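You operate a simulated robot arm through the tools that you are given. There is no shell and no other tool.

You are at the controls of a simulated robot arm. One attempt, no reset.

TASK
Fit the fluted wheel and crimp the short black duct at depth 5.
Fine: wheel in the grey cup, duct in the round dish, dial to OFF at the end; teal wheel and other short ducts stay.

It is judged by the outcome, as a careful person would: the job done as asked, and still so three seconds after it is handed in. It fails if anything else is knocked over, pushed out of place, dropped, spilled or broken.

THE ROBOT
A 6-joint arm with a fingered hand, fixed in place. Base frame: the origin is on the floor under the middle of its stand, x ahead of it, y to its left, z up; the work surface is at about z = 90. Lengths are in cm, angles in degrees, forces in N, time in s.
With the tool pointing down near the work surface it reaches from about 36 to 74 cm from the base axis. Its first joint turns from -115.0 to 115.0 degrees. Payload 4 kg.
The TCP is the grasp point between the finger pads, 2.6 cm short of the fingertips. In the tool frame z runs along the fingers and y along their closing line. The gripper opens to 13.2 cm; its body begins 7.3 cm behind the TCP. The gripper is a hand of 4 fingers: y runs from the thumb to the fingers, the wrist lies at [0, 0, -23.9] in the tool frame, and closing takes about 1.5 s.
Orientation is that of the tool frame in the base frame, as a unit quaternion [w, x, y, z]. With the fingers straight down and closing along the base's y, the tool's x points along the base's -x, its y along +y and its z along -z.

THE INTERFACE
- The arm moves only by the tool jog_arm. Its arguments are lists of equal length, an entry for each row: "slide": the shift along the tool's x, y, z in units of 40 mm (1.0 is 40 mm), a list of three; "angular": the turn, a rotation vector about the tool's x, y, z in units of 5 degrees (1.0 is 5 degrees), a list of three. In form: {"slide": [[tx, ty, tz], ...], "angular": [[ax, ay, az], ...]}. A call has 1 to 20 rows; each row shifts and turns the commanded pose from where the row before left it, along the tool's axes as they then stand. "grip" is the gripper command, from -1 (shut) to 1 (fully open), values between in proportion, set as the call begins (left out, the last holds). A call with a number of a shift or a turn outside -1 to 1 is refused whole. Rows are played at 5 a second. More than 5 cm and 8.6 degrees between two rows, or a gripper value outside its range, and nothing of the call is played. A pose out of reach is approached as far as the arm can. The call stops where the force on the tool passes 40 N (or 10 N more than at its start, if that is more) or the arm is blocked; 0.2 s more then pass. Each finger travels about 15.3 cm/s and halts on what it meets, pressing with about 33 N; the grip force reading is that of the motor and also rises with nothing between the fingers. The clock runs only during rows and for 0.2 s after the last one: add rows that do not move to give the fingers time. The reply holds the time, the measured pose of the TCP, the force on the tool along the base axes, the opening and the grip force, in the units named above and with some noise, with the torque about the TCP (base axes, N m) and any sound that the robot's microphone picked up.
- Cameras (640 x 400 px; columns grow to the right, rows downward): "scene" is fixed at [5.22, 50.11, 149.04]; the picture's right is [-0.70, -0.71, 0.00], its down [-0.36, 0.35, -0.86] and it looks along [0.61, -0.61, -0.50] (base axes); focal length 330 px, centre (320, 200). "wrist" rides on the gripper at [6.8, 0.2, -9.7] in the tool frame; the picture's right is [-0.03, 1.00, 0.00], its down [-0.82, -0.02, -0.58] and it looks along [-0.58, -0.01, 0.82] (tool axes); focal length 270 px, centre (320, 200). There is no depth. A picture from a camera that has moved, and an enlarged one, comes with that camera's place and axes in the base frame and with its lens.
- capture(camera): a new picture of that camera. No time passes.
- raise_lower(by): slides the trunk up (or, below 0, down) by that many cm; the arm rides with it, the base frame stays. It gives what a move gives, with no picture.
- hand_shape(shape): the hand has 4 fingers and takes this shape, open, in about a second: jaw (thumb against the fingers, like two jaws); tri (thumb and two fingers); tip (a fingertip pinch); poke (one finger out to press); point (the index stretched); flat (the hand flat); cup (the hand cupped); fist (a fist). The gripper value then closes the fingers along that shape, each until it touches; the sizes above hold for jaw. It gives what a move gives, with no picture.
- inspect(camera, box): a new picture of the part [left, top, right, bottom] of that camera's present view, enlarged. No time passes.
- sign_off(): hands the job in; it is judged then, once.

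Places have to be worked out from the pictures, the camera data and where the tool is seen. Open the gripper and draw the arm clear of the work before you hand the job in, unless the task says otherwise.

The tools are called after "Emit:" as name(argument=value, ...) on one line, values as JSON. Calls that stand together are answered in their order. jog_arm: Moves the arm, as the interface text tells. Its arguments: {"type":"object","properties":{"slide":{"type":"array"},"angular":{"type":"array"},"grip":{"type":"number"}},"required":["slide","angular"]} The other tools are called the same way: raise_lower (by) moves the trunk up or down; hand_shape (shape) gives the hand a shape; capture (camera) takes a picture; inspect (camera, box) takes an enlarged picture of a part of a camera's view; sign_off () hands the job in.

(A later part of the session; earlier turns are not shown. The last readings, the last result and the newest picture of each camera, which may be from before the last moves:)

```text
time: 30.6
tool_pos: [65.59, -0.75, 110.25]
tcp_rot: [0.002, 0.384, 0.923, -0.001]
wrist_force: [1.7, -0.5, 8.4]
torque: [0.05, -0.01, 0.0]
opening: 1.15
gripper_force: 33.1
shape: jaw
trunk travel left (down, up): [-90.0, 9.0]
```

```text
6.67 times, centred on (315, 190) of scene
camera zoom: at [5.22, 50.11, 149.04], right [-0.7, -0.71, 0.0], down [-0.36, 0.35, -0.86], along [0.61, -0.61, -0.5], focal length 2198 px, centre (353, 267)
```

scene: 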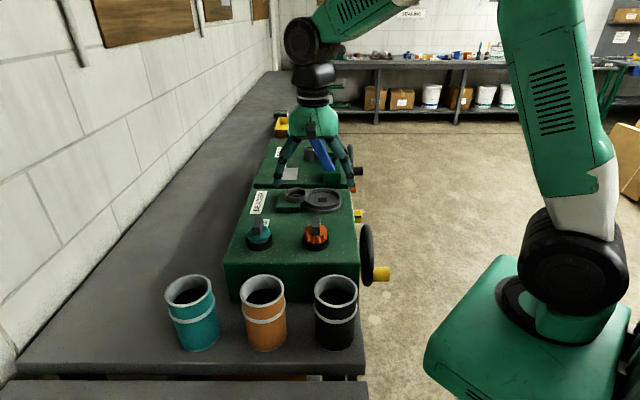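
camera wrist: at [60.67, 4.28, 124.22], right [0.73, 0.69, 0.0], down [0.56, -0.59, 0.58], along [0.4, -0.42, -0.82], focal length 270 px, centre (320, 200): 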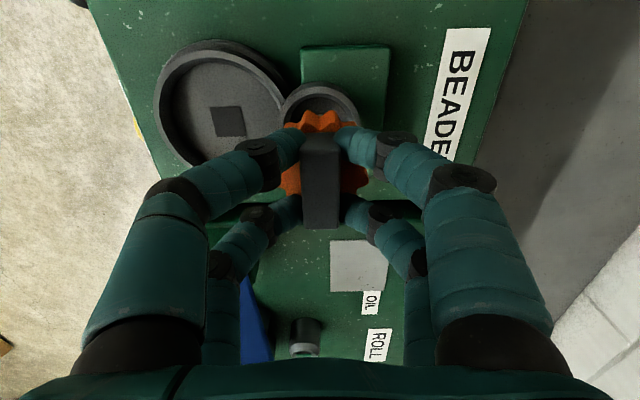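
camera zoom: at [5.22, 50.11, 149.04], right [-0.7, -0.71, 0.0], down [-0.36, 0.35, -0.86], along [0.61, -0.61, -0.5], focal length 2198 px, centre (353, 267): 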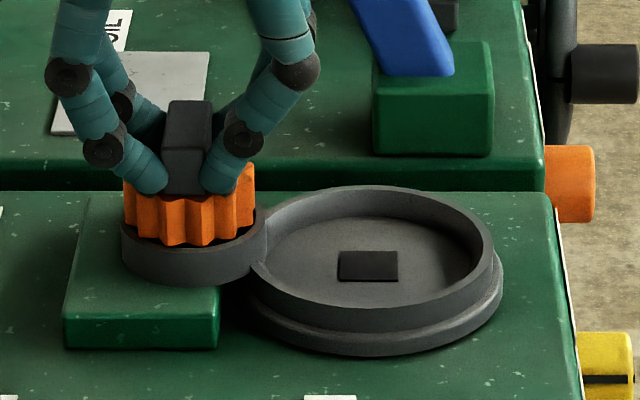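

Contact at 8 N, and the wheel's flutes rest at the cup rim with the hub inside, the same way it sat in its black holder. I'll open the fingers slightly to release it, then rise straight up.

Emit:
jog_arm(slide=[[0, 0, 0], [0, 0, 0], [0, 0, 0], [0, 0, 0], [0, 0, 0]], angular=[[0, 0, 0], [0, 0, 0], [0, 0, 0], [0, 0, 0], [0, 0, 0]], grip=-0.35)

Emit:
inspect(camera="scene", box=[280, 160, 350, 220])

Emit:
inspect(camera="wrist", box=[230, 60, 410, 240])

```text
time: 31.8
tool_pos: [65.57, -0.79, 109.96]
tcp_rot: [-0.001, 0.383, 0.924, 0.0]
wrist_force: [-0.6, 0.1, 0.2]
torque: [0.04, -0.01, -0.02]
opening: 4.25
gripper_force: 0.1
shape: jaw
trunk travel left (down, up): [-90.0, 9.0]
```

```text
6.67 times, centred on (315, 190) of scene
camera zoom: at [5.22, 50.11, 149.04], right [-0.7, -0.71, 0.0], down [-0.36, 0.35, -0.86], along [0.61, -0.61, -0.5], focal length 2198 px, centre (353, 267)
```

zoom: 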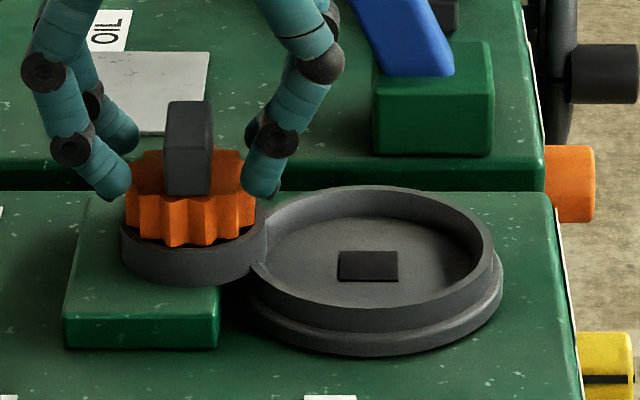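

```text
2.22 times, centred on (320, 150) of wrist
camera zoom: at [60.74, 4.14, 119.82], right [0.73, 0.69, 0.0], down [0.56, -0.59, 0.58], along [0.4, -0.42, -0.82], focal length 601 px, centre (320, 311)
```

zoom: 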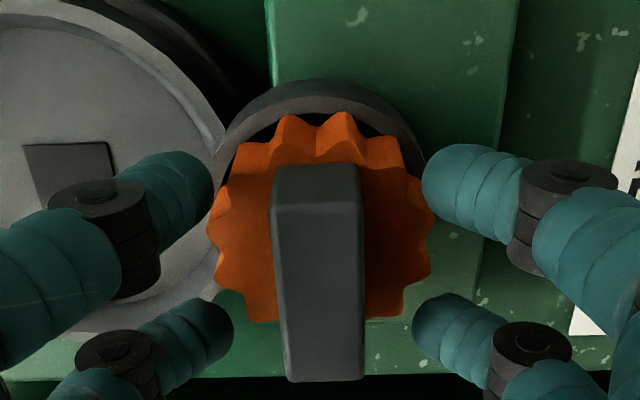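

The wheel is standing upright in the cup, and the fingers are clear of it. I'll rise straight up and look again.

Emit:
jog_arm(slide=[[0, 0, -0.5], [0, 0, -1], [0, 0, -1], [0, 0, -1], [0, 0, 0]], angular=[[0, 0, 0], [0, 0, 0], [0, 0, 0], [0, 0, 0], [0, 0, 0]])

Emit:
inspect(camera="scene", box=[280, 160, 350, 220])

Emit:
inspect(camera="wrist", box=[230, 30, 410, 160])

```text
time: 33.0
tool_pos: [65.37, -0.67, 124.06]
tcp_rot: [0.0, 0.383, 0.924, 0.0]
wrist_force: [-0.8, 0.4, -0.2]
torque: [0.0, 0.04, 0.02]
opening: 4.28
gripper_force: 0.1
shape: jaw
trunk travel left (down, up): [-90.0, 9.0]
```

```text
6.67 times, centred on (315, 190) of scene
camera zoom: at [5.22, 50.11, 149.04], right [-0.7, -0.71, 0.0], down [-0.36, 0.35, -0.86], along [0.61, -0.61, -0.5], focal length 2198 px, centre (353, 267)
```

zoom: 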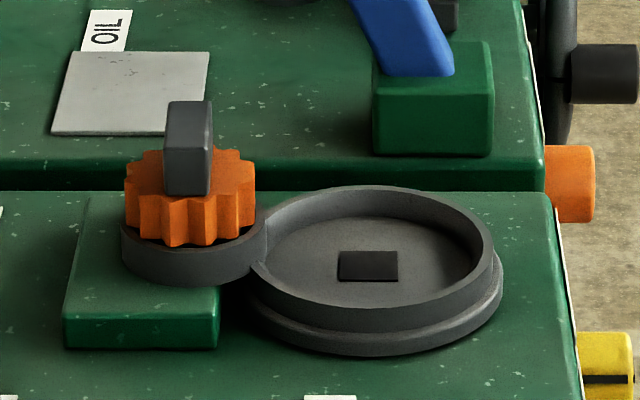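

```text
3.08 times, centred on (320, 95) of wrist
camera zoom: at [60.65, 4.3, 133.77], right [0.73, 0.69, 0.0], down [0.56, -0.59, 0.58], along [0.4, -0.42, -0.82], focal length 832 px, centre (320, 523)
```

zoom: 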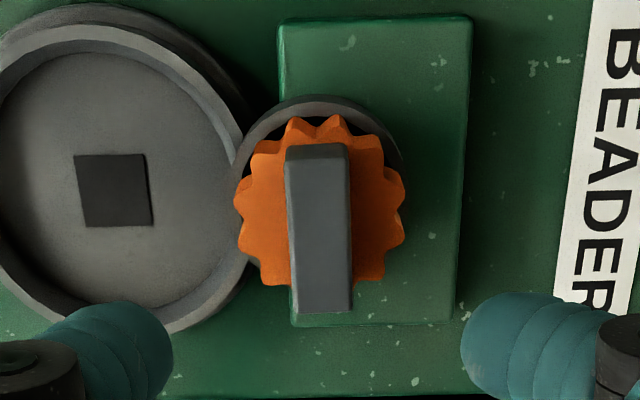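

The wheel sits level in the grey cup. Now for the black duct: I'll yaw to 0°, open the hand and go above it, around (35, 16), at a safe height to measure it.

Emit:
jog_arm(slide=[[0, 0, 0], [0, 0, 0], [0, 0, 0], [0, 0, 0], [0, 0, 0], [0, 0, 0], [0, 0, 0], [0, 0, 0], [0, 0, 0], [0.84, 0.46, 0], [0.84, 0.46, 0], [0.84, 0.46, 0], [0.84, 0.46, 0], [0.84, 0.46, 0], [0.84, 0.46, 0], [0.84, 0.46, 0], [0.84, 0.46, 0], [0.84, 0.46, 0], [0, 0, 0]], angular=[[0, 0, -1], [0, 0, -1], [0, 0, -1], [0, 0, -1], [0, 0, -1], [0, 0, -1], [0, 0, -1], [0, 0, -1], [0, 0, -1], [0, 0, 0], [0, 0, 0], [0, 0, 0], [0, 0, 0], [0, 0, 0], [0, 0, 0], [0, 0, 0], [0, 0, 0], [0, 0, 0], [0, 0, 0]])

Emit:
capture(camera="wrist")

Emit:
capture(camera="scene")

```text
time: 37.0
tool_pos: [35.3, 15.68, 124.08]
tcp_rot: [0.0, 0.0, 1.0, 0.0]
wrist_force: [0.5, -1.0, -0.1]
torque: [0.02, 0.01, -0.06]
opening: 4.27
gripper_force: 0.0
shape: jaw
trunk travel left (down, up): [-90.0, 9.0]
```

```text
taken
camera wrist: at [28.36, 15.72, 133.88], right [0.03, 1.0, 0.0], down [0.82, -0.02, 0.58], along [0.58, -0.02, -0.82], focal length 270 px, centre (320, 200)
```

wrist: 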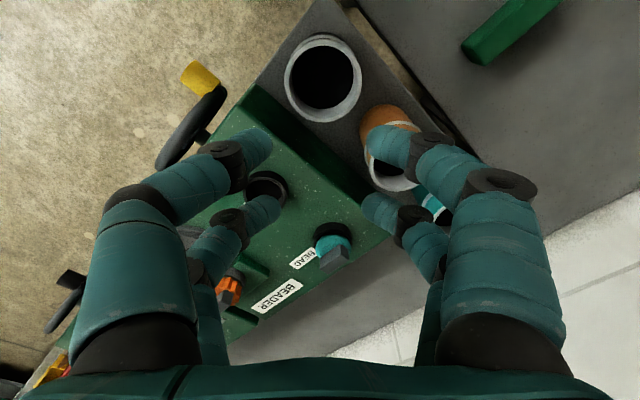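

```text
taken
```

scene: 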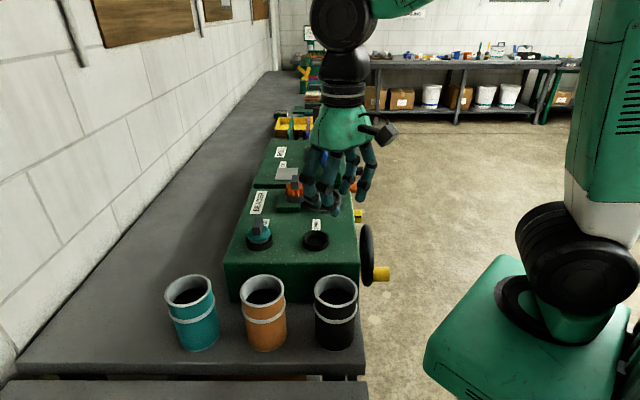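

The black duct's rim is visible near the top of the wrist view. I'll zoom both cameras in on it to get its centre, diameter and height.

Emit:
inspect(camera="wrist", box=[260, 20, 400, 140])

Emit:
inspect(camera="scene", box=[290, 260, 390, 360])

```text
3.33 times, centred on (330, 80) of wrist
camera zoom: at [28.36, 15.72, 133.88], right [0.03, 1.0, 0.0], down [0.82, -0.02, 0.58], along [0.58, -0.02, -0.82], focal length 901 px, centre (287, 600)
```

zoom: 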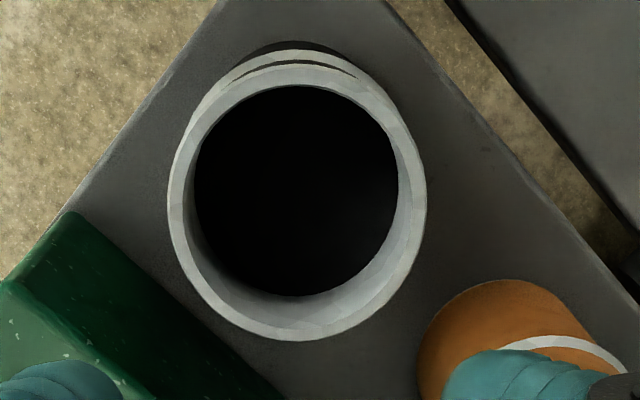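

```text
4.00 times, centred on (340, 310) of scene
camera zoom: at [5.22, 50.11, 149.04], right [-0.7, -0.71, 0.0], down [-0.36, 0.35, -0.86], along [0.61, -0.61, -0.5], focal length 1319 px, centre (240, -240)
```

zoom: 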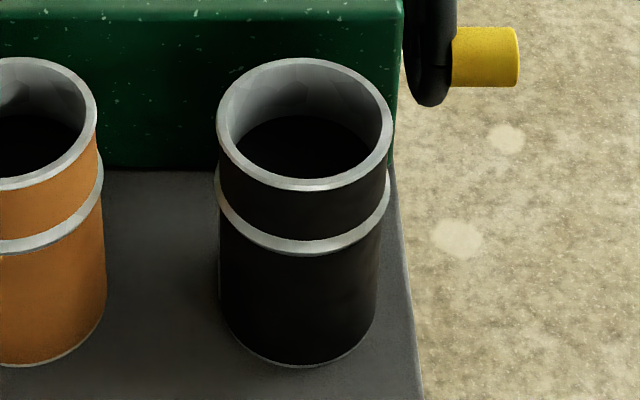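

I put the duct's rim centre near (34.7, 15.9), the rim at z≈102 and the diameter at about 8.6 cm. I'll open fully, centre over it, come down partway and check again from closer.

Emit:
jog_arm(slide=[[0.14, 0.05, 0], [0, 0, 0], [0, 0, 0], [0, 0, 0], [0, 0, 0.8], [0, 0, 0.8], [0, 0, 0.8], [0, 0, 0.8], [0, 0, 0]], angular=[[0, 0, 0], [0, 0, 0], [0, 0, 0], [0, 0, 0], [0, 0, 0], [0, 0, 0], [0, 0, 0], [0, 0, 0], [0, 0, 0]], grip=1)

Emit:
capture(camera="wrist")

Emit:
inspect(camera="scene", box=[230, 200, 430, 360])

```text
time: 39.0
tool_pos: [34.91, 16.1, 111.17]
tcp_rot: [-0.001, 0.001, 1.0, 0.0]
wrist_force: [1.0, 0.2, 0.4]
torque: [0.01, 0.0, -0.03]
opening: 13.17
gripper_force: 0.0
shape: jaw
trunk travel left (down, up): [-90.0, 9.0]
```

```text
taken
camera wrist: at [28.06, 16.1, 120.98], right [0.03, 1.0, 0.0], down [0.82, -0.02, 0.58], along [0.58, -0.02, -0.82], focal length 270 px, centre (320, 200)
```

wrist: 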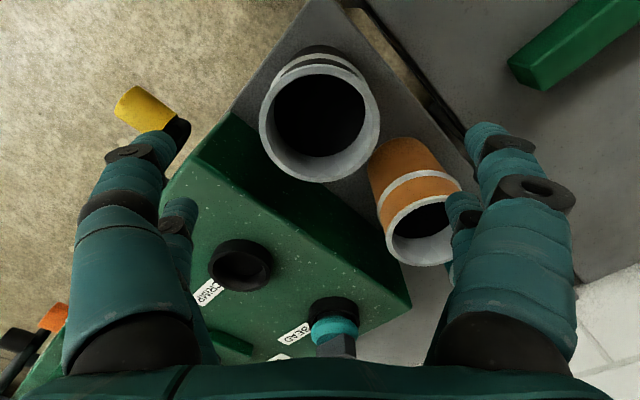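

```text
2.50 times, centred on (330, 280) of scene
camera zoom: at [5.22, 50.11, 149.04], right [-0.7, -0.71, 0.0], down [-0.36, 0.35, -0.86], along [0.61, -0.61, -0.5], focal length 824 px, centre (295, 0)
```

zoom: 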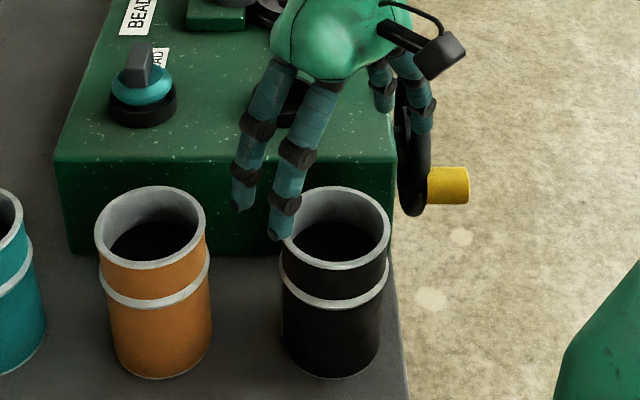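

The rim is centred on column 320 and matches a rim height of about 102.3. I'll set the opening to 10.6 cm so the fingers clear the machine face, yaw slightly away from the machine, and lower around the duct.

Emit:
jog_arm(slide=[[0, 0, 0], [0, 0, 0], [0, 0, 0], [0.02, 0, 0], [0, 0, 0.6], [0, 0, 0.6], [0, 0, 0.6], [0, 0, 0.6], [0, 0, 0.5], [0, 0, 0]], angular=[[0, 0, 1], [0, 0, 1], [0, 0, 1], [0, 0, 0], [0, 0, 0], [0, 0, 0], [0, 0, 0], [0, 0, 0], [0, 0, 0], [0, 0, 0]], grip=0.6)

Emit:
capture(camera="wrist")

Emit:
inspect(camera="scene", box=[230, 200, 430, 360])

```text
time: 41.2
tool_pos: [34.5, 15.97, 99.63]
tcp_rot: [-0.001, 0.131, 0.991, -0.001]
wrist_force: [-0.2, -0.6, -0.3]
torque: [0.0, 0.02, -0.01]
opening: 10.6
gripper_force: 0.2
shape: jaw
trunk travel left (down, up): [-90.0, 9.0]
```

```text
taken
camera wrist: at [27.9, 17.91, 109.41], right [0.28, 0.96, 0.0], down [0.78, -0.23, 0.58], along [0.55, -0.16, -0.82], focal length 270 px, centre (320, 200)
```

wrist: 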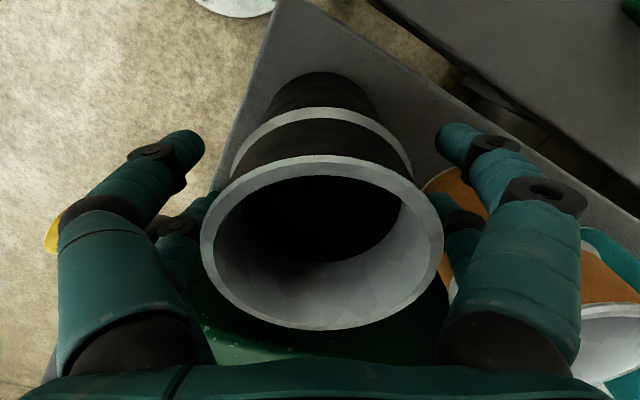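

```text
2.50 times, centred on (330, 280) of scene
camera zoom: at [5.22, 50.11, 149.04], right [-0.7, -0.71, 0.0], down [-0.36, 0.35, -0.86], along [0.61, -0.61, -0.5], focal length 824 px, centre (295, 0)
```

zoom: 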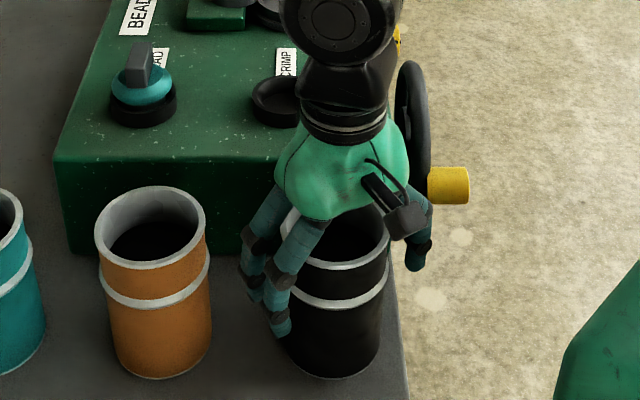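

The duct is laterally centred, but it sits about 5 mm towards tool -x. I'll make that small shift and then close the hand around it.

Emit:
jog_arm(slide=[[-0.11, 0, 0], [0, 0, 0]], angular=[[0, 0, 0], [0, 0, 0]])

Emit:
jog_arm(slide=[[0, 0, 0], [0, 0, 0], [0, 0, 0], [0, 0, 0], [0, 0, 0], [0, 0, 0], [0, 0, 0]], angular=[[0, 0, 0], [0, 0, 0], [0, 0, 0], [0, 0, 0], [0, 0, 0], [0, 0, 0], [0, 0, 0]], grip=-0.1)

Emit:
capture(camera="wrist")

Emit:
inspect(camera="scene", box=[230, 200, 430, 360])

```text
time: 41.8
tool_pos: [35.02, 15.9, 99.72]
tcp_rot: [-0.001, 0.131, 0.991, 0.0]
wrist_force: [-1.1, -1.1, -0.1]
torque: [-0.03, 0.0, 0.02]
opening: 10.58
gripper_force: 0.1
shape: jaw
trunk travel left (down, up): [-90.0, 9.0]
```

```text
time: 43.4
tool_pos: [35.08, 15.88, 99.75]
tcp_rot: [-0.001, 0.131, 0.991, -0.001]
wrist_force: [0.0, 0.3, 0.0]
torque: [0.0, 0.02, 0.05]
opening: 6.26
gripper_force: 33.3
shape: jaw
trunk travel left (down, up): [-90.0, 9.0]
```

```text
taken
camera wrist: at [28.46, 17.8, 109.46], right [0.28, 0.96, 0.0], down [0.78, -0.23, 0.58], along [0.55, -0.17, -0.82], focal length 270 px, centre (320, 200)
```

wrist: 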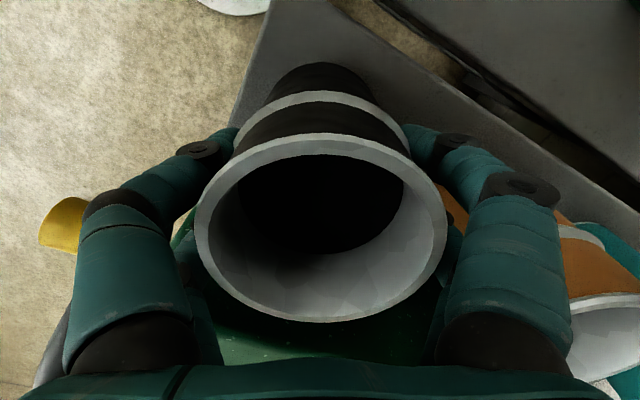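

```text
2.50 times, centred on (330, 280) of scene
camera zoom: at [5.22, 50.11, 149.04], right [-0.7, -0.71, 0.0], down [-0.36, 0.35, -0.86], along [0.61, -0.61, -0.5], focal length 824 px, centre (295, 0)
```

zoom: 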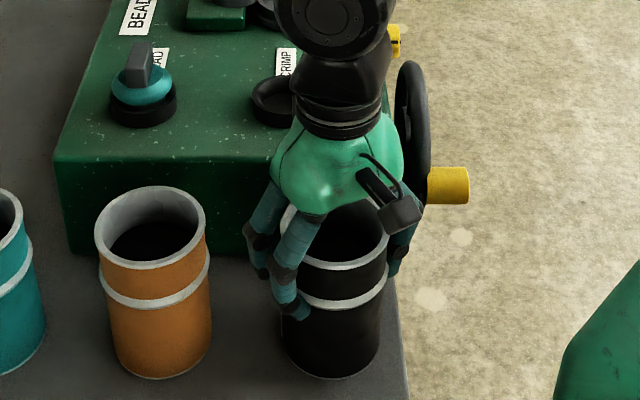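

The duct is gripped at 33 N. I'll tighten the command and lift straight up 20 cm, slowly at first.

Emit:
jog_arm(slide=[[0, 0, 0], [0, 0, -0.2], [0, 0, -0.4], [0, 0, -0.4], [0, 0, 0]], angular=[[0, 0, 0], [0, 0, 0], [0, 0, 0], [0, 0, 0], [0, 0, 0]], grip=-0.6)

Emit:
inspect(camera="scene", box=[230, 200, 430, 360])

```text
time: 44.6
tool_pos: [35.07, 16.0, 103.8]
tcp_rot: [-0.001, 0.131, 0.991, 0.0]
wrist_force: [0.0, 0.0, -1.8]
torque: [0.01, -0.01, -0.01]
opening: 6.27
gripper_force: 32.7
shape: jaw
trunk travel left (down, up): [-90.0, 9.0]
```

```text
2.50 times, centred on (330, 280) of scene
camera zoom: at [5.22, 50.11, 149.04], right [-0.7, -0.71, 0.0], down [-0.36, 0.35, -0.86], along [0.61, -0.61, -0.5], focal length 824 px, centre (295, 0)
```

zoom: 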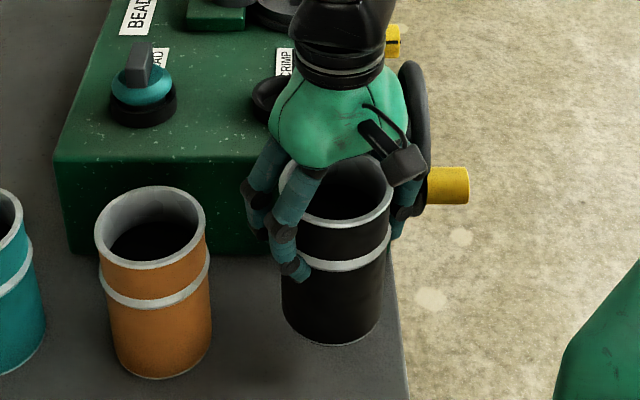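

The duct rises cleanly with the hand. I'll continue up to z≈120 and yaw so the fingers will sit along the bench direction, clear of the wheel when I place it.

Emit:
jog_arm(slide=[[0, 0, -0.8], [0, 0, -0.8], [0, 0, -0.8], [0, 0, -0.8], [0, 0, -0.8], [0, 0, 0], [0, 0, 0], [0, 0, 0], [0, 0, 0], [0, 0, 0], [0, 0, 0], [0, 0, 0], [0, 0, 0], [0, 0, 0], [0, 0, 0], [0, 0, 0], [0, 0, 0], [0, 0, 0]], angular=[[0, 0, 0], [0, 0, 0], [0, 0, 0], [0, 0, 0], [0, 0, 0], [0, 0, -1], [0, 0, -1], [0, 0, -1], [0, 0, -1], [0, 0, -1], [0, 0, -1], [0, 0, -1], [0, 0, -1], [0, 0, -1], [0, 0, -1], [0, 0, -1], [0, 0, -1], [0, 0, 0]])

Emit:
capture(camera="wrist")

Emit:
capture(camera="scene")

```text
time: 48.4
tool_pos: [35.05, 15.8, 119.68]
tcp_rot: [0.0, -0.383, 0.924, 0.0]
wrist_force: [0.3, 0.6, -1.5]
torque: [0.0, 0.04, 0.01]
opening: 6.26
gripper_force: 32.7
shape: jaw
trunk travel left (down, up): [-90.0, 9.0]
```

```text
taken
camera wrist: at [30.1, 11.12, 129.5], right [-0.69, 0.72, 0.0], down [0.59, 0.56, 0.58], along [0.42, 0.4, -0.82], focal length 270 px, centre (320, 200)
```

wrist: 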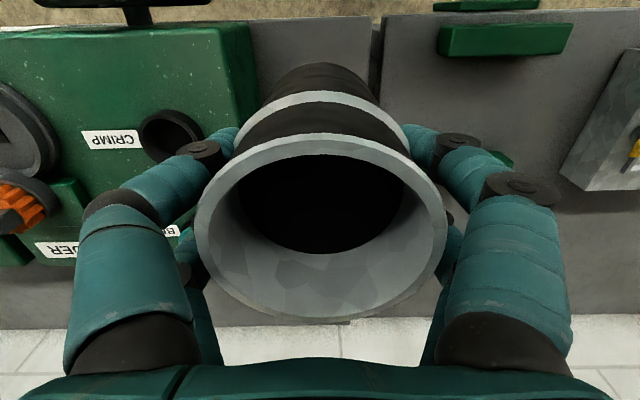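

```text
taken
```

scene: 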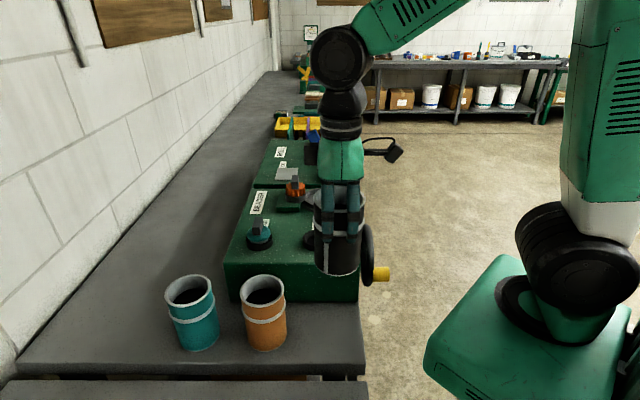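

Yaw is 45° and the duct is centred in the hand, with its bottom about 9.75 cm below the TCP. The dish's square marker comes out at (60.43, -5.98) with the floor at z≈103. I'll carry the duct over at this height.

Emit:
jog_arm(slide=[[-0.04, -0.5, 0], [-0.06, -0.83, 0], [-0.06, -0.83, 0], [-0.07, -0.83, 0], [-0.07, -0.83, 0], [-0.07, -0.83, 0], [-0.07, -0.83, 0], [-0.07, -0.83, 0], [-0.07, -0.83, 0], [-0.06, -0.83, 0], [0, -0.37, 0], [0, 0, 0], [0, 0, 0]], angular=[[0, 0, 0], [0, 0, 0], [0, 0, 0], [0, 0, 0], [0, 0, 0], [0, 0, 0], [0, 0, 0], [0, 0, 0], [0, 0, 0], [0, 0, 0], [0, 0, 0], [0, 0, 0], [0, 0, 0]])

Emit:
capture(camera="wrist")

Emit:
inspect(camera="scene", box=[250, 110, 390, 230])

```text
time: 51.2
tool_pos: [60.39, -6.12, 119.79]
tcp_rot: [-0.001, -0.382, 0.924, -0.001]
wrist_force: [0.3, 0.1, -1.7]
torque: [-0.03, 0.0, 0.0]
opening: 6.27
gripper_force: 32.6
shape: jaw
trunk travel left (down, up): [-90.0, 9.0]
```

```text
taken
camera wrist: at [55.43, -10.7, 129.45], right [-0.69, 0.73, 0.0], down [0.59, 0.56, 0.58], along [0.42, 0.4, -0.82], focal length 270 px, centre (320, 200)
```

wrist: 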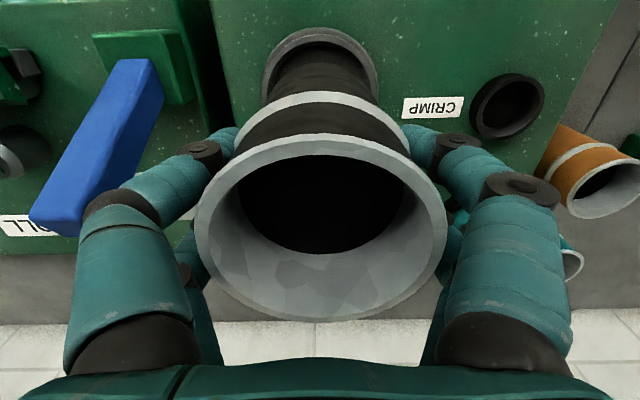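

```text
3.33 times, centred on (320, 170) of scene
camera zoom: at [5.22, 50.11, 149.04], right [-0.7, -0.71, 0.0], down [-0.36, 0.35, -0.86], along [0.61, -0.61, -0.5], focal length 1099 px, centre (320, 300)
```

zoom: 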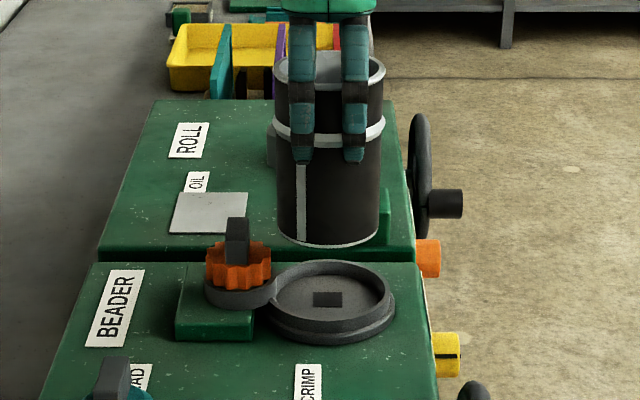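

The duct hangs above the dish, and both views show it aligned to within about 1 mm. I'll make a tiny correction and lower it until its base is just above the dish rim, then check again.

Emit:
jog_arm(slide=[[-0.02, 0.02, 0], [0, 0, 0.3], [0, 0, 0.3], [0, 0, 0.3], [0, 0, 0.2], [0, 0, 0]], angular=[[0, 0, 0], [0, 0, 0], [0, 0, 0], [0, 0, 0], [0, 0, 0], [0, 0, 0]])

Emit:
inspect(camera="wrist", box=[230, 20, 410, 140])

Emit:
inspect(camera="scene", box=[280, 150, 370, 230])

```text
time: 52.6
tool_pos: [60.37, -5.9, 115.3]
tcp_rot: [-0.001, -0.382, 0.924, -0.001]
wrist_force: [-0.4, -0.9, -2.4]
torque: [0.0, 0.03, -0.02]
opening: 6.25
gripper_force: 32.9
shape: jaw
trunk travel left (down, up): [-90.0, 9.0]
```

```text
3.33 times, centred on (320, 80) of wrist
camera zoom: at [55.36, -10.62, 125.04], right [-0.69, 0.73, 0.0], down [0.59, 0.56, 0.58], along [0.42, 0.4, -0.82], focal length 901 px, centre (320, 600)
```

zoom: 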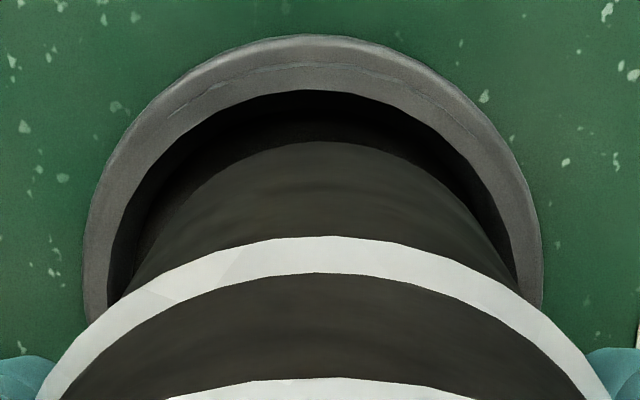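

```text
5.00 times, centred on (325, 190) of scene
camera zoom: at [5.22, 50.11, 149.04], right [-0.7, -0.71, 0.0], down [-0.36, 0.35, -0.86], along [0.61, -0.61, -0.5], focal length 1649 px, centre (295, 250)
```

zoom: 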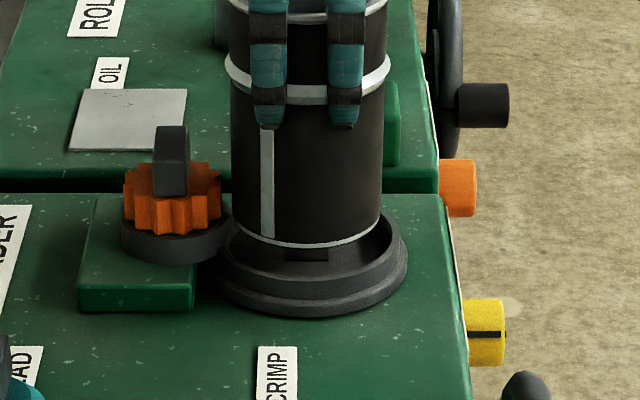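

The views show the dish centre about 2 mm further along the bench and 1–2 mm nearer the robot than the duct. I'll apply that correction and recheck.

Emit:
jog_arm(slide=[[0.035, -0.05, 0], [0, 0, 0.1], [0, 0, 0]], angular=[[0, 0, 0], [0, 0, 0], [0, 0, 0]])

Emit:
inspect(camera="wrist", box=[230, 20, 410, 140])

Emit:
inspect(camera="scene", box=[290, 180, 350, 220])

```text
time: 53.4
tool_pos: [60.54, -6.12, 114.97]
tcp_rot: [-0.001, -0.382, 0.924, -0.001]
wrist_force: [0.1, 0.1, -1.6]
torque: [-0.02, -0.02, 0.01]
opening: 6.26
gripper_force: 33.0
shape: jaw
trunk travel left (down, up): [-90.0, 9.0]
```

```text
3.33 times, centred on (320, 80) of wrist
camera zoom: at [55.58, -10.83, 124.69], right [-0.69, 0.73, 0.0], down [0.59, 0.56, 0.58], along [0.42, 0.4, -0.82], focal length 901 px, centre (320, 600)
```

zoom: 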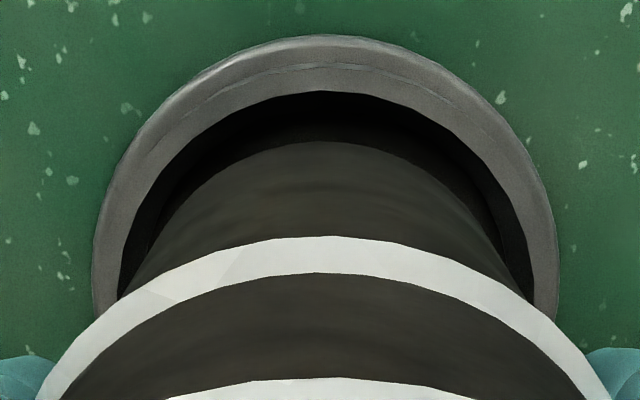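

```text
10.00 times, centred on (320, 200) of scene
camera zoom: at [5.22, 50.11, 149.04], right [-0.7, -0.71, 0.0], down [-0.36, 0.35, -0.86], along [0.61, -0.61, -0.5], focal length 3298 px, centre (320, 200)
```

zoom: 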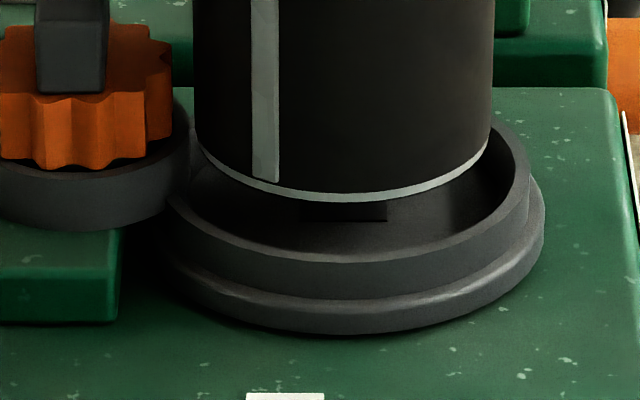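

The duct is now centred on the dish in both views, with about 5 mm of clearance all round. I'll lower it in small steps until it touches the dish floor.

Emit:
jog_arm(slide=[[0, 0, 0.12], [0, 0, 0.12], [0, 0, 0.12], [0, 0, 0]], angular=[[0, 0, 0], [0, 0, 0], [0, 0, 0], [0, 0, 0]])

Emit:
inspect(camera="scene", box=[290, 170, 362, 218])

```text
time: 54.4
tool_pos: [60.77, -5.99, 113.45]
tcp_rot: [-0.001, -0.383, 0.924, 0.0]
wrist_force: [0.6, -0.2, -2.2]
torque: [0.01, 0.01, -0.02]
opening: 6.22
gripper_force: 33.0
shape: jaw
trunk travel left (down, up): [-90.0, 9.0]
```

```text
8.33 times, centred on (326, 194) of scene
camera zoom: at [5.22, 50.11, 149.04], right [-0.7, -0.71, 0.0], down [-0.36, 0.35, -0.86], along [0.61, -0.61, -0.5], focal length 2748 px, centre (270, 250)
```

zoom: 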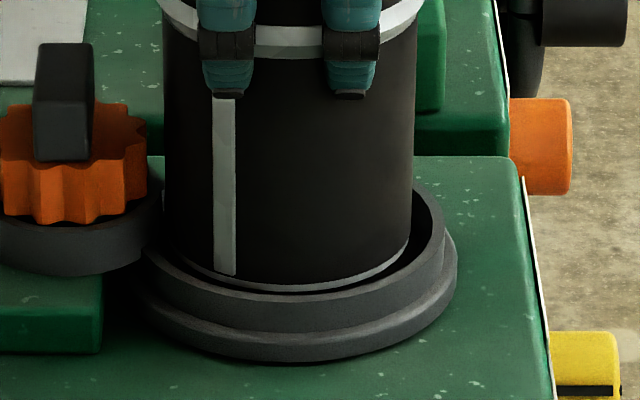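

The duct base is inside the dish wall. I'll finish the descent in finer steps until the force shows contact.

Emit:
jog_arm(slide=[[0, 0, 0.06], [0, 0, 0.06], [0, 0, 0.06], [0, 0, 0]], angular=[[0, 0, 0], [0, 0, 0], [0, 0, 0], [0, 0, 0]])

```text
time: 55.4
tool_pos: [60.53, -6.13, 112.79]
tcp_rot: [-0.001, -0.381, 0.924, 0.0]
wrist_force: [-0.5, -0.7, -1.8]
torque: [0.0, -0.02, -0.03]
opening: 6.25
gripper_force: 33.3
shape: jaw
trunk travel left (down, up): [-90.0, 9.0]
```

There's no contact force yet at z≈112.8, so I'll go down a little further in 1.6 mm steps.

Emit:
jog_arm(slide=[[0, 0, 0.04], [0, 0, 0.04], [0, 0, 0.04], [0, 0, 0]], angular=[[0, 0, 0], [0, 0, 0], [0, 0, 0], [0, 0, 0]])

Emit:
inspect(camera="scene", box=[290, 170, 362, 218])

```text
time: 56.4
tool_pos: [60.51, -5.96, 112.48]
tcp_rot: [0.003, -0.382, 0.924, -0.003]
wrist_force: [7.1, 2.1, 27.2]
torque: [-0.12, -0.07, 0.02]
opening: 6.28
gripper_force: 32.9
shape: jaw
trunk travel left (down, up): [-90.0, 9.0]
```

```text
8.33 times, centred on (326, 194) of scene
camera zoom: at [5.22, 50.11, 149.04], right [-0.7, -0.71, 0.0], down [-0.36, 0.35, -0.86], along [0.61, -0.61, -0.5], focal length 2748 px, centre (270, 250)
```

zoom: 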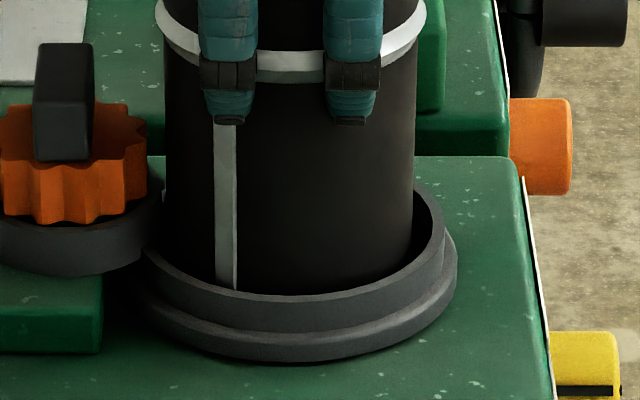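

The duct is on the dish floor at 27 N. I'll back off 1 mm to relax the push, then open to about 10 cm to release it.

Emit:
jog_arm(slide=[[0, 0, -0.03], [0, 0, 0]], angular=[[0, 0, 0], [0, 0, 0]])

Emit:
jog_arm(slide=[[0, 0, 0], [0, 0, 0], [0, 0, 0], [0, 0, 0], [0, 0, 0]], angular=[[0, 0, 0], [0, 0, 0], [0, 0, 0], [0, 0, 0], [0, 0, 0]], grip=0.5)

Emit:
capture(camera="wrist")

Emit:
inspect(camera="scene", box=[250, 110, 390, 230])

```text
time: 57.0
tool_pos: [60.47, -6.22, 112.58]
tcp_rot: [0.001, -0.382, 0.924, -0.001]
wrist_force: [8.0, 3.4, 25.6]
torque: [-0.14, -0.26, 0.05]
opening: 6.25
gripper_force: 32.8
shape: jaw
trunk travel left (down, up): [-90.0, 9.0]
```

```text
time: 58.2
tool_pos: [60.51, -6.22, 112.44]
tcp_rot: [-0.001, -0.381, 0.924, 0.0]
wrist_force: [-0.3, -0.7, 0.7]
torque: [0.02, 0.02, 0.0]
opening: 9.85
gripper_force: 0.0
shape: jaw
trunk travel left (down, up): [-90.0, 9.0]
```

```text
taken
camera wrist: at [55.55, -10.88, 122.15], right [-0.69, 0.73, 0.0], down [0.59, 0.56, 0.58], along [0.42, 0.4, -0.82], focal length 270 px, centre (320, 200)
```

wrist: 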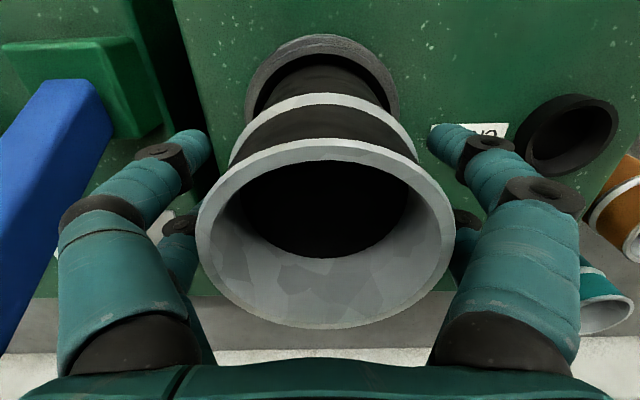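

```text
3.33 times, centred on (320, 170) of scene
camera zoom: at [5.22, 50.11, 149.04], right [-0.7, -0.71, 0.0], down [-0.36, 0.35, -0.86], along [0.61, -0.61, -0.5], focal length 1099 px, centre (320, 300)
```

zoom: 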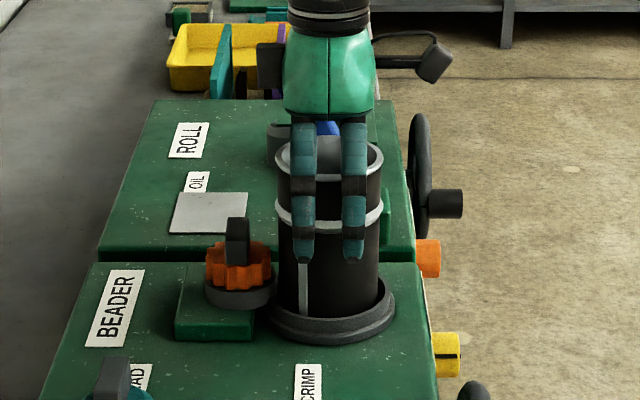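

The duct stands free in the dish. I'll raise the hand straight up, clear of it.

Emit:
jog_arm(slide=[[0, 0, -0.4], [0, 0, -0.9], [0, 0, -0.9], [0, 0, -0.9], [0, 0, -0.9], [0, 0, 0]], angular=[[0, 0, 0], [0, 0, 0], [0, 0, 0], [0, 0, 0], [0, 0, 0], [0, 0, 0]])

Emit:
capture(camera="wrist")

Emit:
inspect(camera="scene", box=[250, 110, 390, 230])

```text
time: 59.6
tool_pos: [60.61, -5.68, 128.38]
tcp_rot: [0.0, -0.381, 0.924, 0.0]
wrist_force: [-0.4, 0.8, 0.8]
torque: [0.0, -0.01, 0.0]
opening: 9.86
gripper_force: 0.1
shape: jaw
trunk travel left (down, up): [-90.0, 9.0]
```

```text
taken
camera wrist: at [55.63, -10.45, 138.21], right [-0.69, 0.73, 0.0], down [0.59, 0.56, 0.58], along [0.42, 0.4, -0.82], focal length 270 px, centre (320, 200)
```

wrist: 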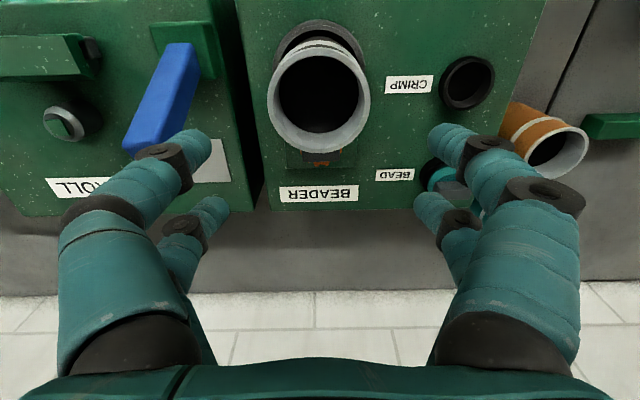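

```text
3.33 times, centred on (320, 170) of scene
camera zoom: at [5.22, 50.11, 149.04], right [-0.7, -0.71, 0.0], down [-0.36, 0.35, -0.86], along [0.61, -0.61, -0.5], focal length 1099 px, centre (320, 300)
```

zoom: 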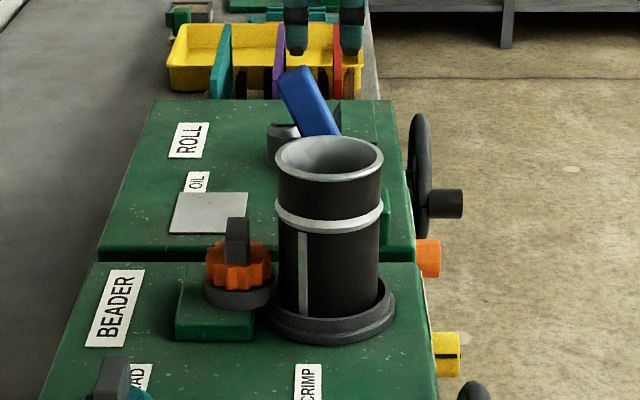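

The duct stands upright in the dish next to the wheel. Next is the depth dial on the front face. I'll move out over the aisle and use the trunk to lower the shoulder, which should give the wrist more freedom there.

Emit:
jog_arm(slide=[[0, 0, 0], [0, 0, 0], [0, 0, 0], [0.793, -0.279, 0], [0.793, -0.279, 0], [0.793, -0.279, 0], [0.793, -0.279, 0], [0.793, -0.279, 0], [0.793, -0.279, 0], [0.793, -0.279, 0], [0.793, -0.279, 0], [0, 0, 0]], angular=[[0, 0, 1], [0, 0, 1], [0, 0, 1], [0, 0, 0], [0, 0, 0], [0, 0, 0], [0, 0, 0], [0, 0, 0], [0, 0, 0], [0, 0, 0], [0, 0, 0], [0, 0, 0]])

Emit:
raise_lower(by=-15)

```text
time: 62.2
tool_pos: [43.28, -26.46, 128.54]
tcp_rot: [-0.002, -0.258, 0.966, 0.0]
wrist_force: [0.0, -0.2, 0.9]
torque: [0.02, -0.06, -0.03]
opening: 9.88
gripper_force: 0.1
shape: jaw
trunk travel left (down, up): [-90.0, 9.0]
```

```text
time: 64.0
tool_pos: [43.18, -26.46, 113.57]
tcp_rot: [-0.001, -0.258, 0.966, 0.0]
wrist_force: [0.1, -0.2, 0.4]
torque: [0.03, 0.03, 0.03]
opening: 9.86
gripper_force: 0.2
shape: jaw
trunk travel left (down, up): [-75.0, 24.0]
```

The trunk moved fine. I'll raise the arm back up and lower the trunk another 15 cm.

Emit:
jog_arm(slide=[[0, 0, -0.9], [0, 0, -0.9], [0, 0, -0.9], [0, 0, 0]], angular=[[0, 0, 0], [0, 0, 0], [0, 0, 0], [0, 0, 0]])

Emit:
raise_lower(by=-15)

Emit:
capture(camera="wrist")

Emit:
capture(camera="scene")

```text
time: 65.0
tool_pos: [43.39, -26.67, 124.27]
tcp_rot: [-0.001, -0.259, 0.966, 0.001]
wrist_force: [0.9, 0.3, 0.5]
torque: [0.03, -0.02, -0.01]
opening: 9.88
gripper_force: 0.1
shape: jaw
trunk travel left (down, up): [-75.0, 24.0]
```

```text
time: 66.7
tool_pos: [43.27, -26.6, 109.23]
tcp_rot: [-0.001, -0.258, 0.966, -0.001]
wrist_force: [-0.5, 0.5, 0.2]
torque: [0.0, 0.0, -0.02]
opening: 9.89
gripper_force: 0.0
shape: jaw
trunk travel left (down, up): [-60.0, 39.0]
```

```text
taken
camera wrist: at [37.22, -29.89, 119.01], right [-0.48, 0.88, 0.0], down [0.72, 0.39, 0.58], along [0.51, 0.27, -0.82], focal length 270 px, centre (320, 200)
```

wrist: 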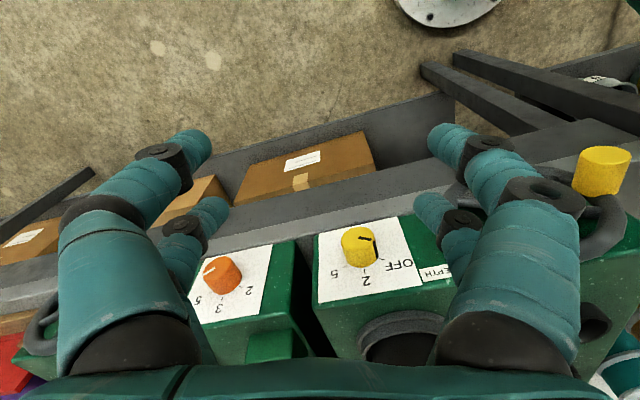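

```text
taken
```

scene: 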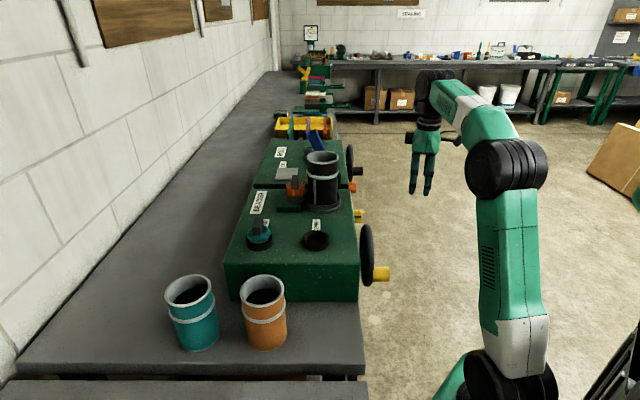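

The hand is over the aisle with a good view of both dials. I'll try a straight-on approach: yaw so the camera sits to the left, then pitch the hand level so it points at the dial. That should let me turn the knob with a plain wrist roll.

Emit:
jog_arm(slide=[[0, 0, 0], [0, 0, 0], [0, 0, 0], [0, 0, 0], [0, 0, 0], [0, 0, 0], [0, 0, 0], [0, 0, 0], [0, 0, 0], [0, 0, 0], [0, 0, 0], [0, 0, 0], [0, 0, 0], [0, 0, 0], [0, 0, 0], [0, 0, 0]], angular=[[0, 0, 1], [0, 0, 1], [0, 0, 1], [0, 0, 1], [0, 0, 1], [0, 0, 1], [0, 0, 1], [0, 0, 1], [0, 0, 1], [0, 0, 1], [0, 0, 1], [0, 0, 1], [0, 0, 1], [0, 0, 1], [0, 0, 1], [0, 0, 0]])

Emit:
jog_arm(slide=[[0, 0, 0], [0, 0, 0], [0, 0, 0], [0, 0, 0], [0, 0, 0], [0, 0, 0], [0, 0, 0], [0, 0, 0], [0, 0, 0], [0, 0, 0]], angular=[[-1, 0, 0], [-1, 0, 0], [-1, 0, 0], [-1, 0, 0], [-1, 0, 0], [-1, 0, 0], [-1, 0, 0], [-1, 0, 0], [-1, 0, 0], [0, 0, 0]])

Emit:
capture(camera="scene")

```text
time: 70.1
tool_pos: [43.17, -26.6, 109.26]
tcp_rot: [-0.001, 0.384, 0.923, -0.002]
wrist_force: [-0.8, -0.4, -0.1]
torque: [0.03, -0.01, 0.03]
opening: 9.85
gripper_force: 0.1
shape: jaw
trunk travel left (down, up): [-60.0, 39.0]
```

```text
time: 72.3
tool_pos: [43.27, -26.52, 109.27]
tcp_rot: [0.147, 0.354, 0.853, 0.354]
wrist_force: [-0.4, 0.9, 0.8]
torque: [0.03, 0.01, 0.02]
opening: 9.85
gripper_force: 0.1
shape: jaw
trunk travel left (down, up): [-60.0, 39.0]
```

```text
taken
```

scene: 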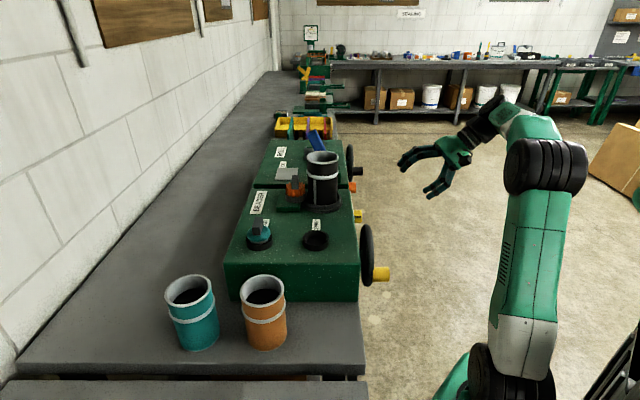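

The 45° pitch went without trouble. I'll continue to fully level.

Emit:
jog_arm(slide=[[0, 0, 0], [0, 0, 0], [0, 0, 0], [0, 0, 0], [0, 0, 0], [0, 0, 0], [0, 0, 0], [0, 0, 0], [0, 0, 0], [0, 0, 0]], angular=[[-1, 0, 0], [-1, 0, 0], [-1, 0, 0], [-1, 0, 0], [-1, 0, 0], [-1, 0, 0], [-1, 0, 0], [-1, 0, 0], [-1, 0, 0], [0, 0, 0]])

Emit:
capture(camera="scene")

Emit:
capture(camera="wrist")

```text
time: 74.5
tool_pos: [43.13, -26.7, 109.28]
tcp_rot: [0.271, 0.271, 0.653, 0.653]
wrist_force: [-0.6, -0.9, 0.1]
torque: [-0.01, -0.02, 0.02]
opening: 9.86
gripper_force: 0.0
shape: jaw
trunk travel left (down, up): [-60.0, 39.0]
```

```text
taken
```

scene: 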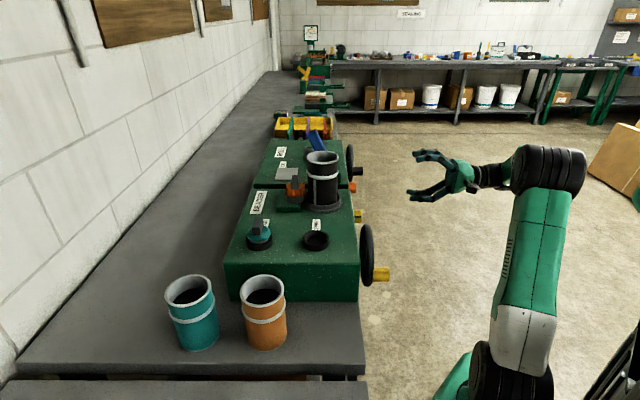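

```text
taken
camera wrist: at [31.46, -28.7, 109.46], right [0.02, -0.02, 1.0], down [0.17, -0.99, -0.02], along [0.99, 0.17, -0.02], focal length 270 px, centre (320, 200)
```

wrist: 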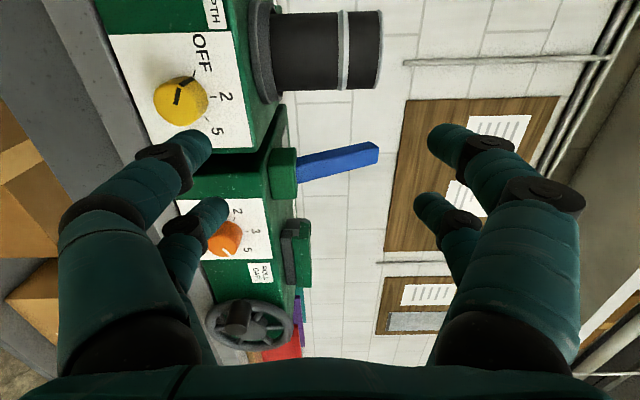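

The hand is level and pointing straight at the front panel. I'll lower it to the dial's height, still well back from the panel, and zoom in to align.

Emit:
jog_arm(slide=[[0.03, -0.8, 0], [0, -0.8, 0], [0, -0.8, 0], [0, -0.8, 0], [0, 0, 0]], angular=[[0, 0, 0], [0, 0, 0], [0, 0, 0], [0, 0, 0], [0, 0, 0]])

Emit:
capture(camera="wrist")

Emit:
inspect(camera="wrist", box=[250, 60, 390, 180])

```text
time: 75.7
tool_pos: [43.04, -26.53, 96.41]
tcp_rot: [0.271, 0.272, 0.654, 0.652]
wrist_force: [-0.4, 0.0, 0.0]
torque: [0.0, -0.02, 0.0]
opening: 9.88
gripper_force: 0.0
shape: jaw
trunk travel left (down, up): [-60.0, 39.0]
```

```text
taken
camera wrist: at [31.33, -28.53, 96.66], right [0.02, -0.02, 1.0], down [0.17, -0.99, -0.02], along [0.99, 0.17, -0.02], focal length 270 px, centre (320, 200)
```

wrist: 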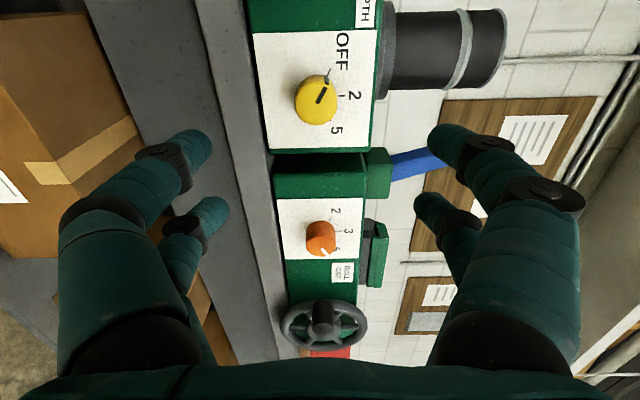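

```text
3.33 times, centred on (320, 120) of wrist
camera zoom: at [31.33, -28.53, 96.66], right [0.02, -0.02, 1.0], down [0.17, -0.99, -0.02], along [0.99, 0.17, -0.02], focal length 901 px, centre (320, 467)
```

zoom: 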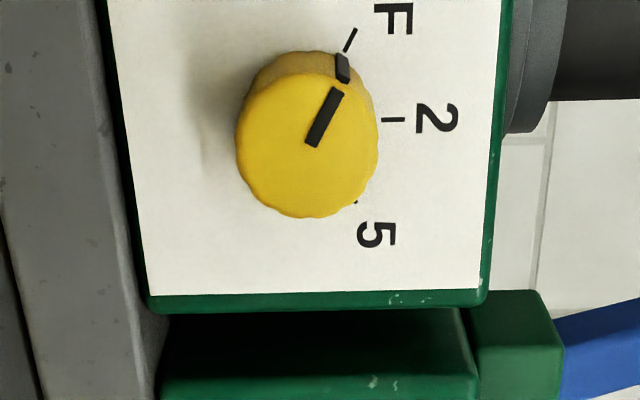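

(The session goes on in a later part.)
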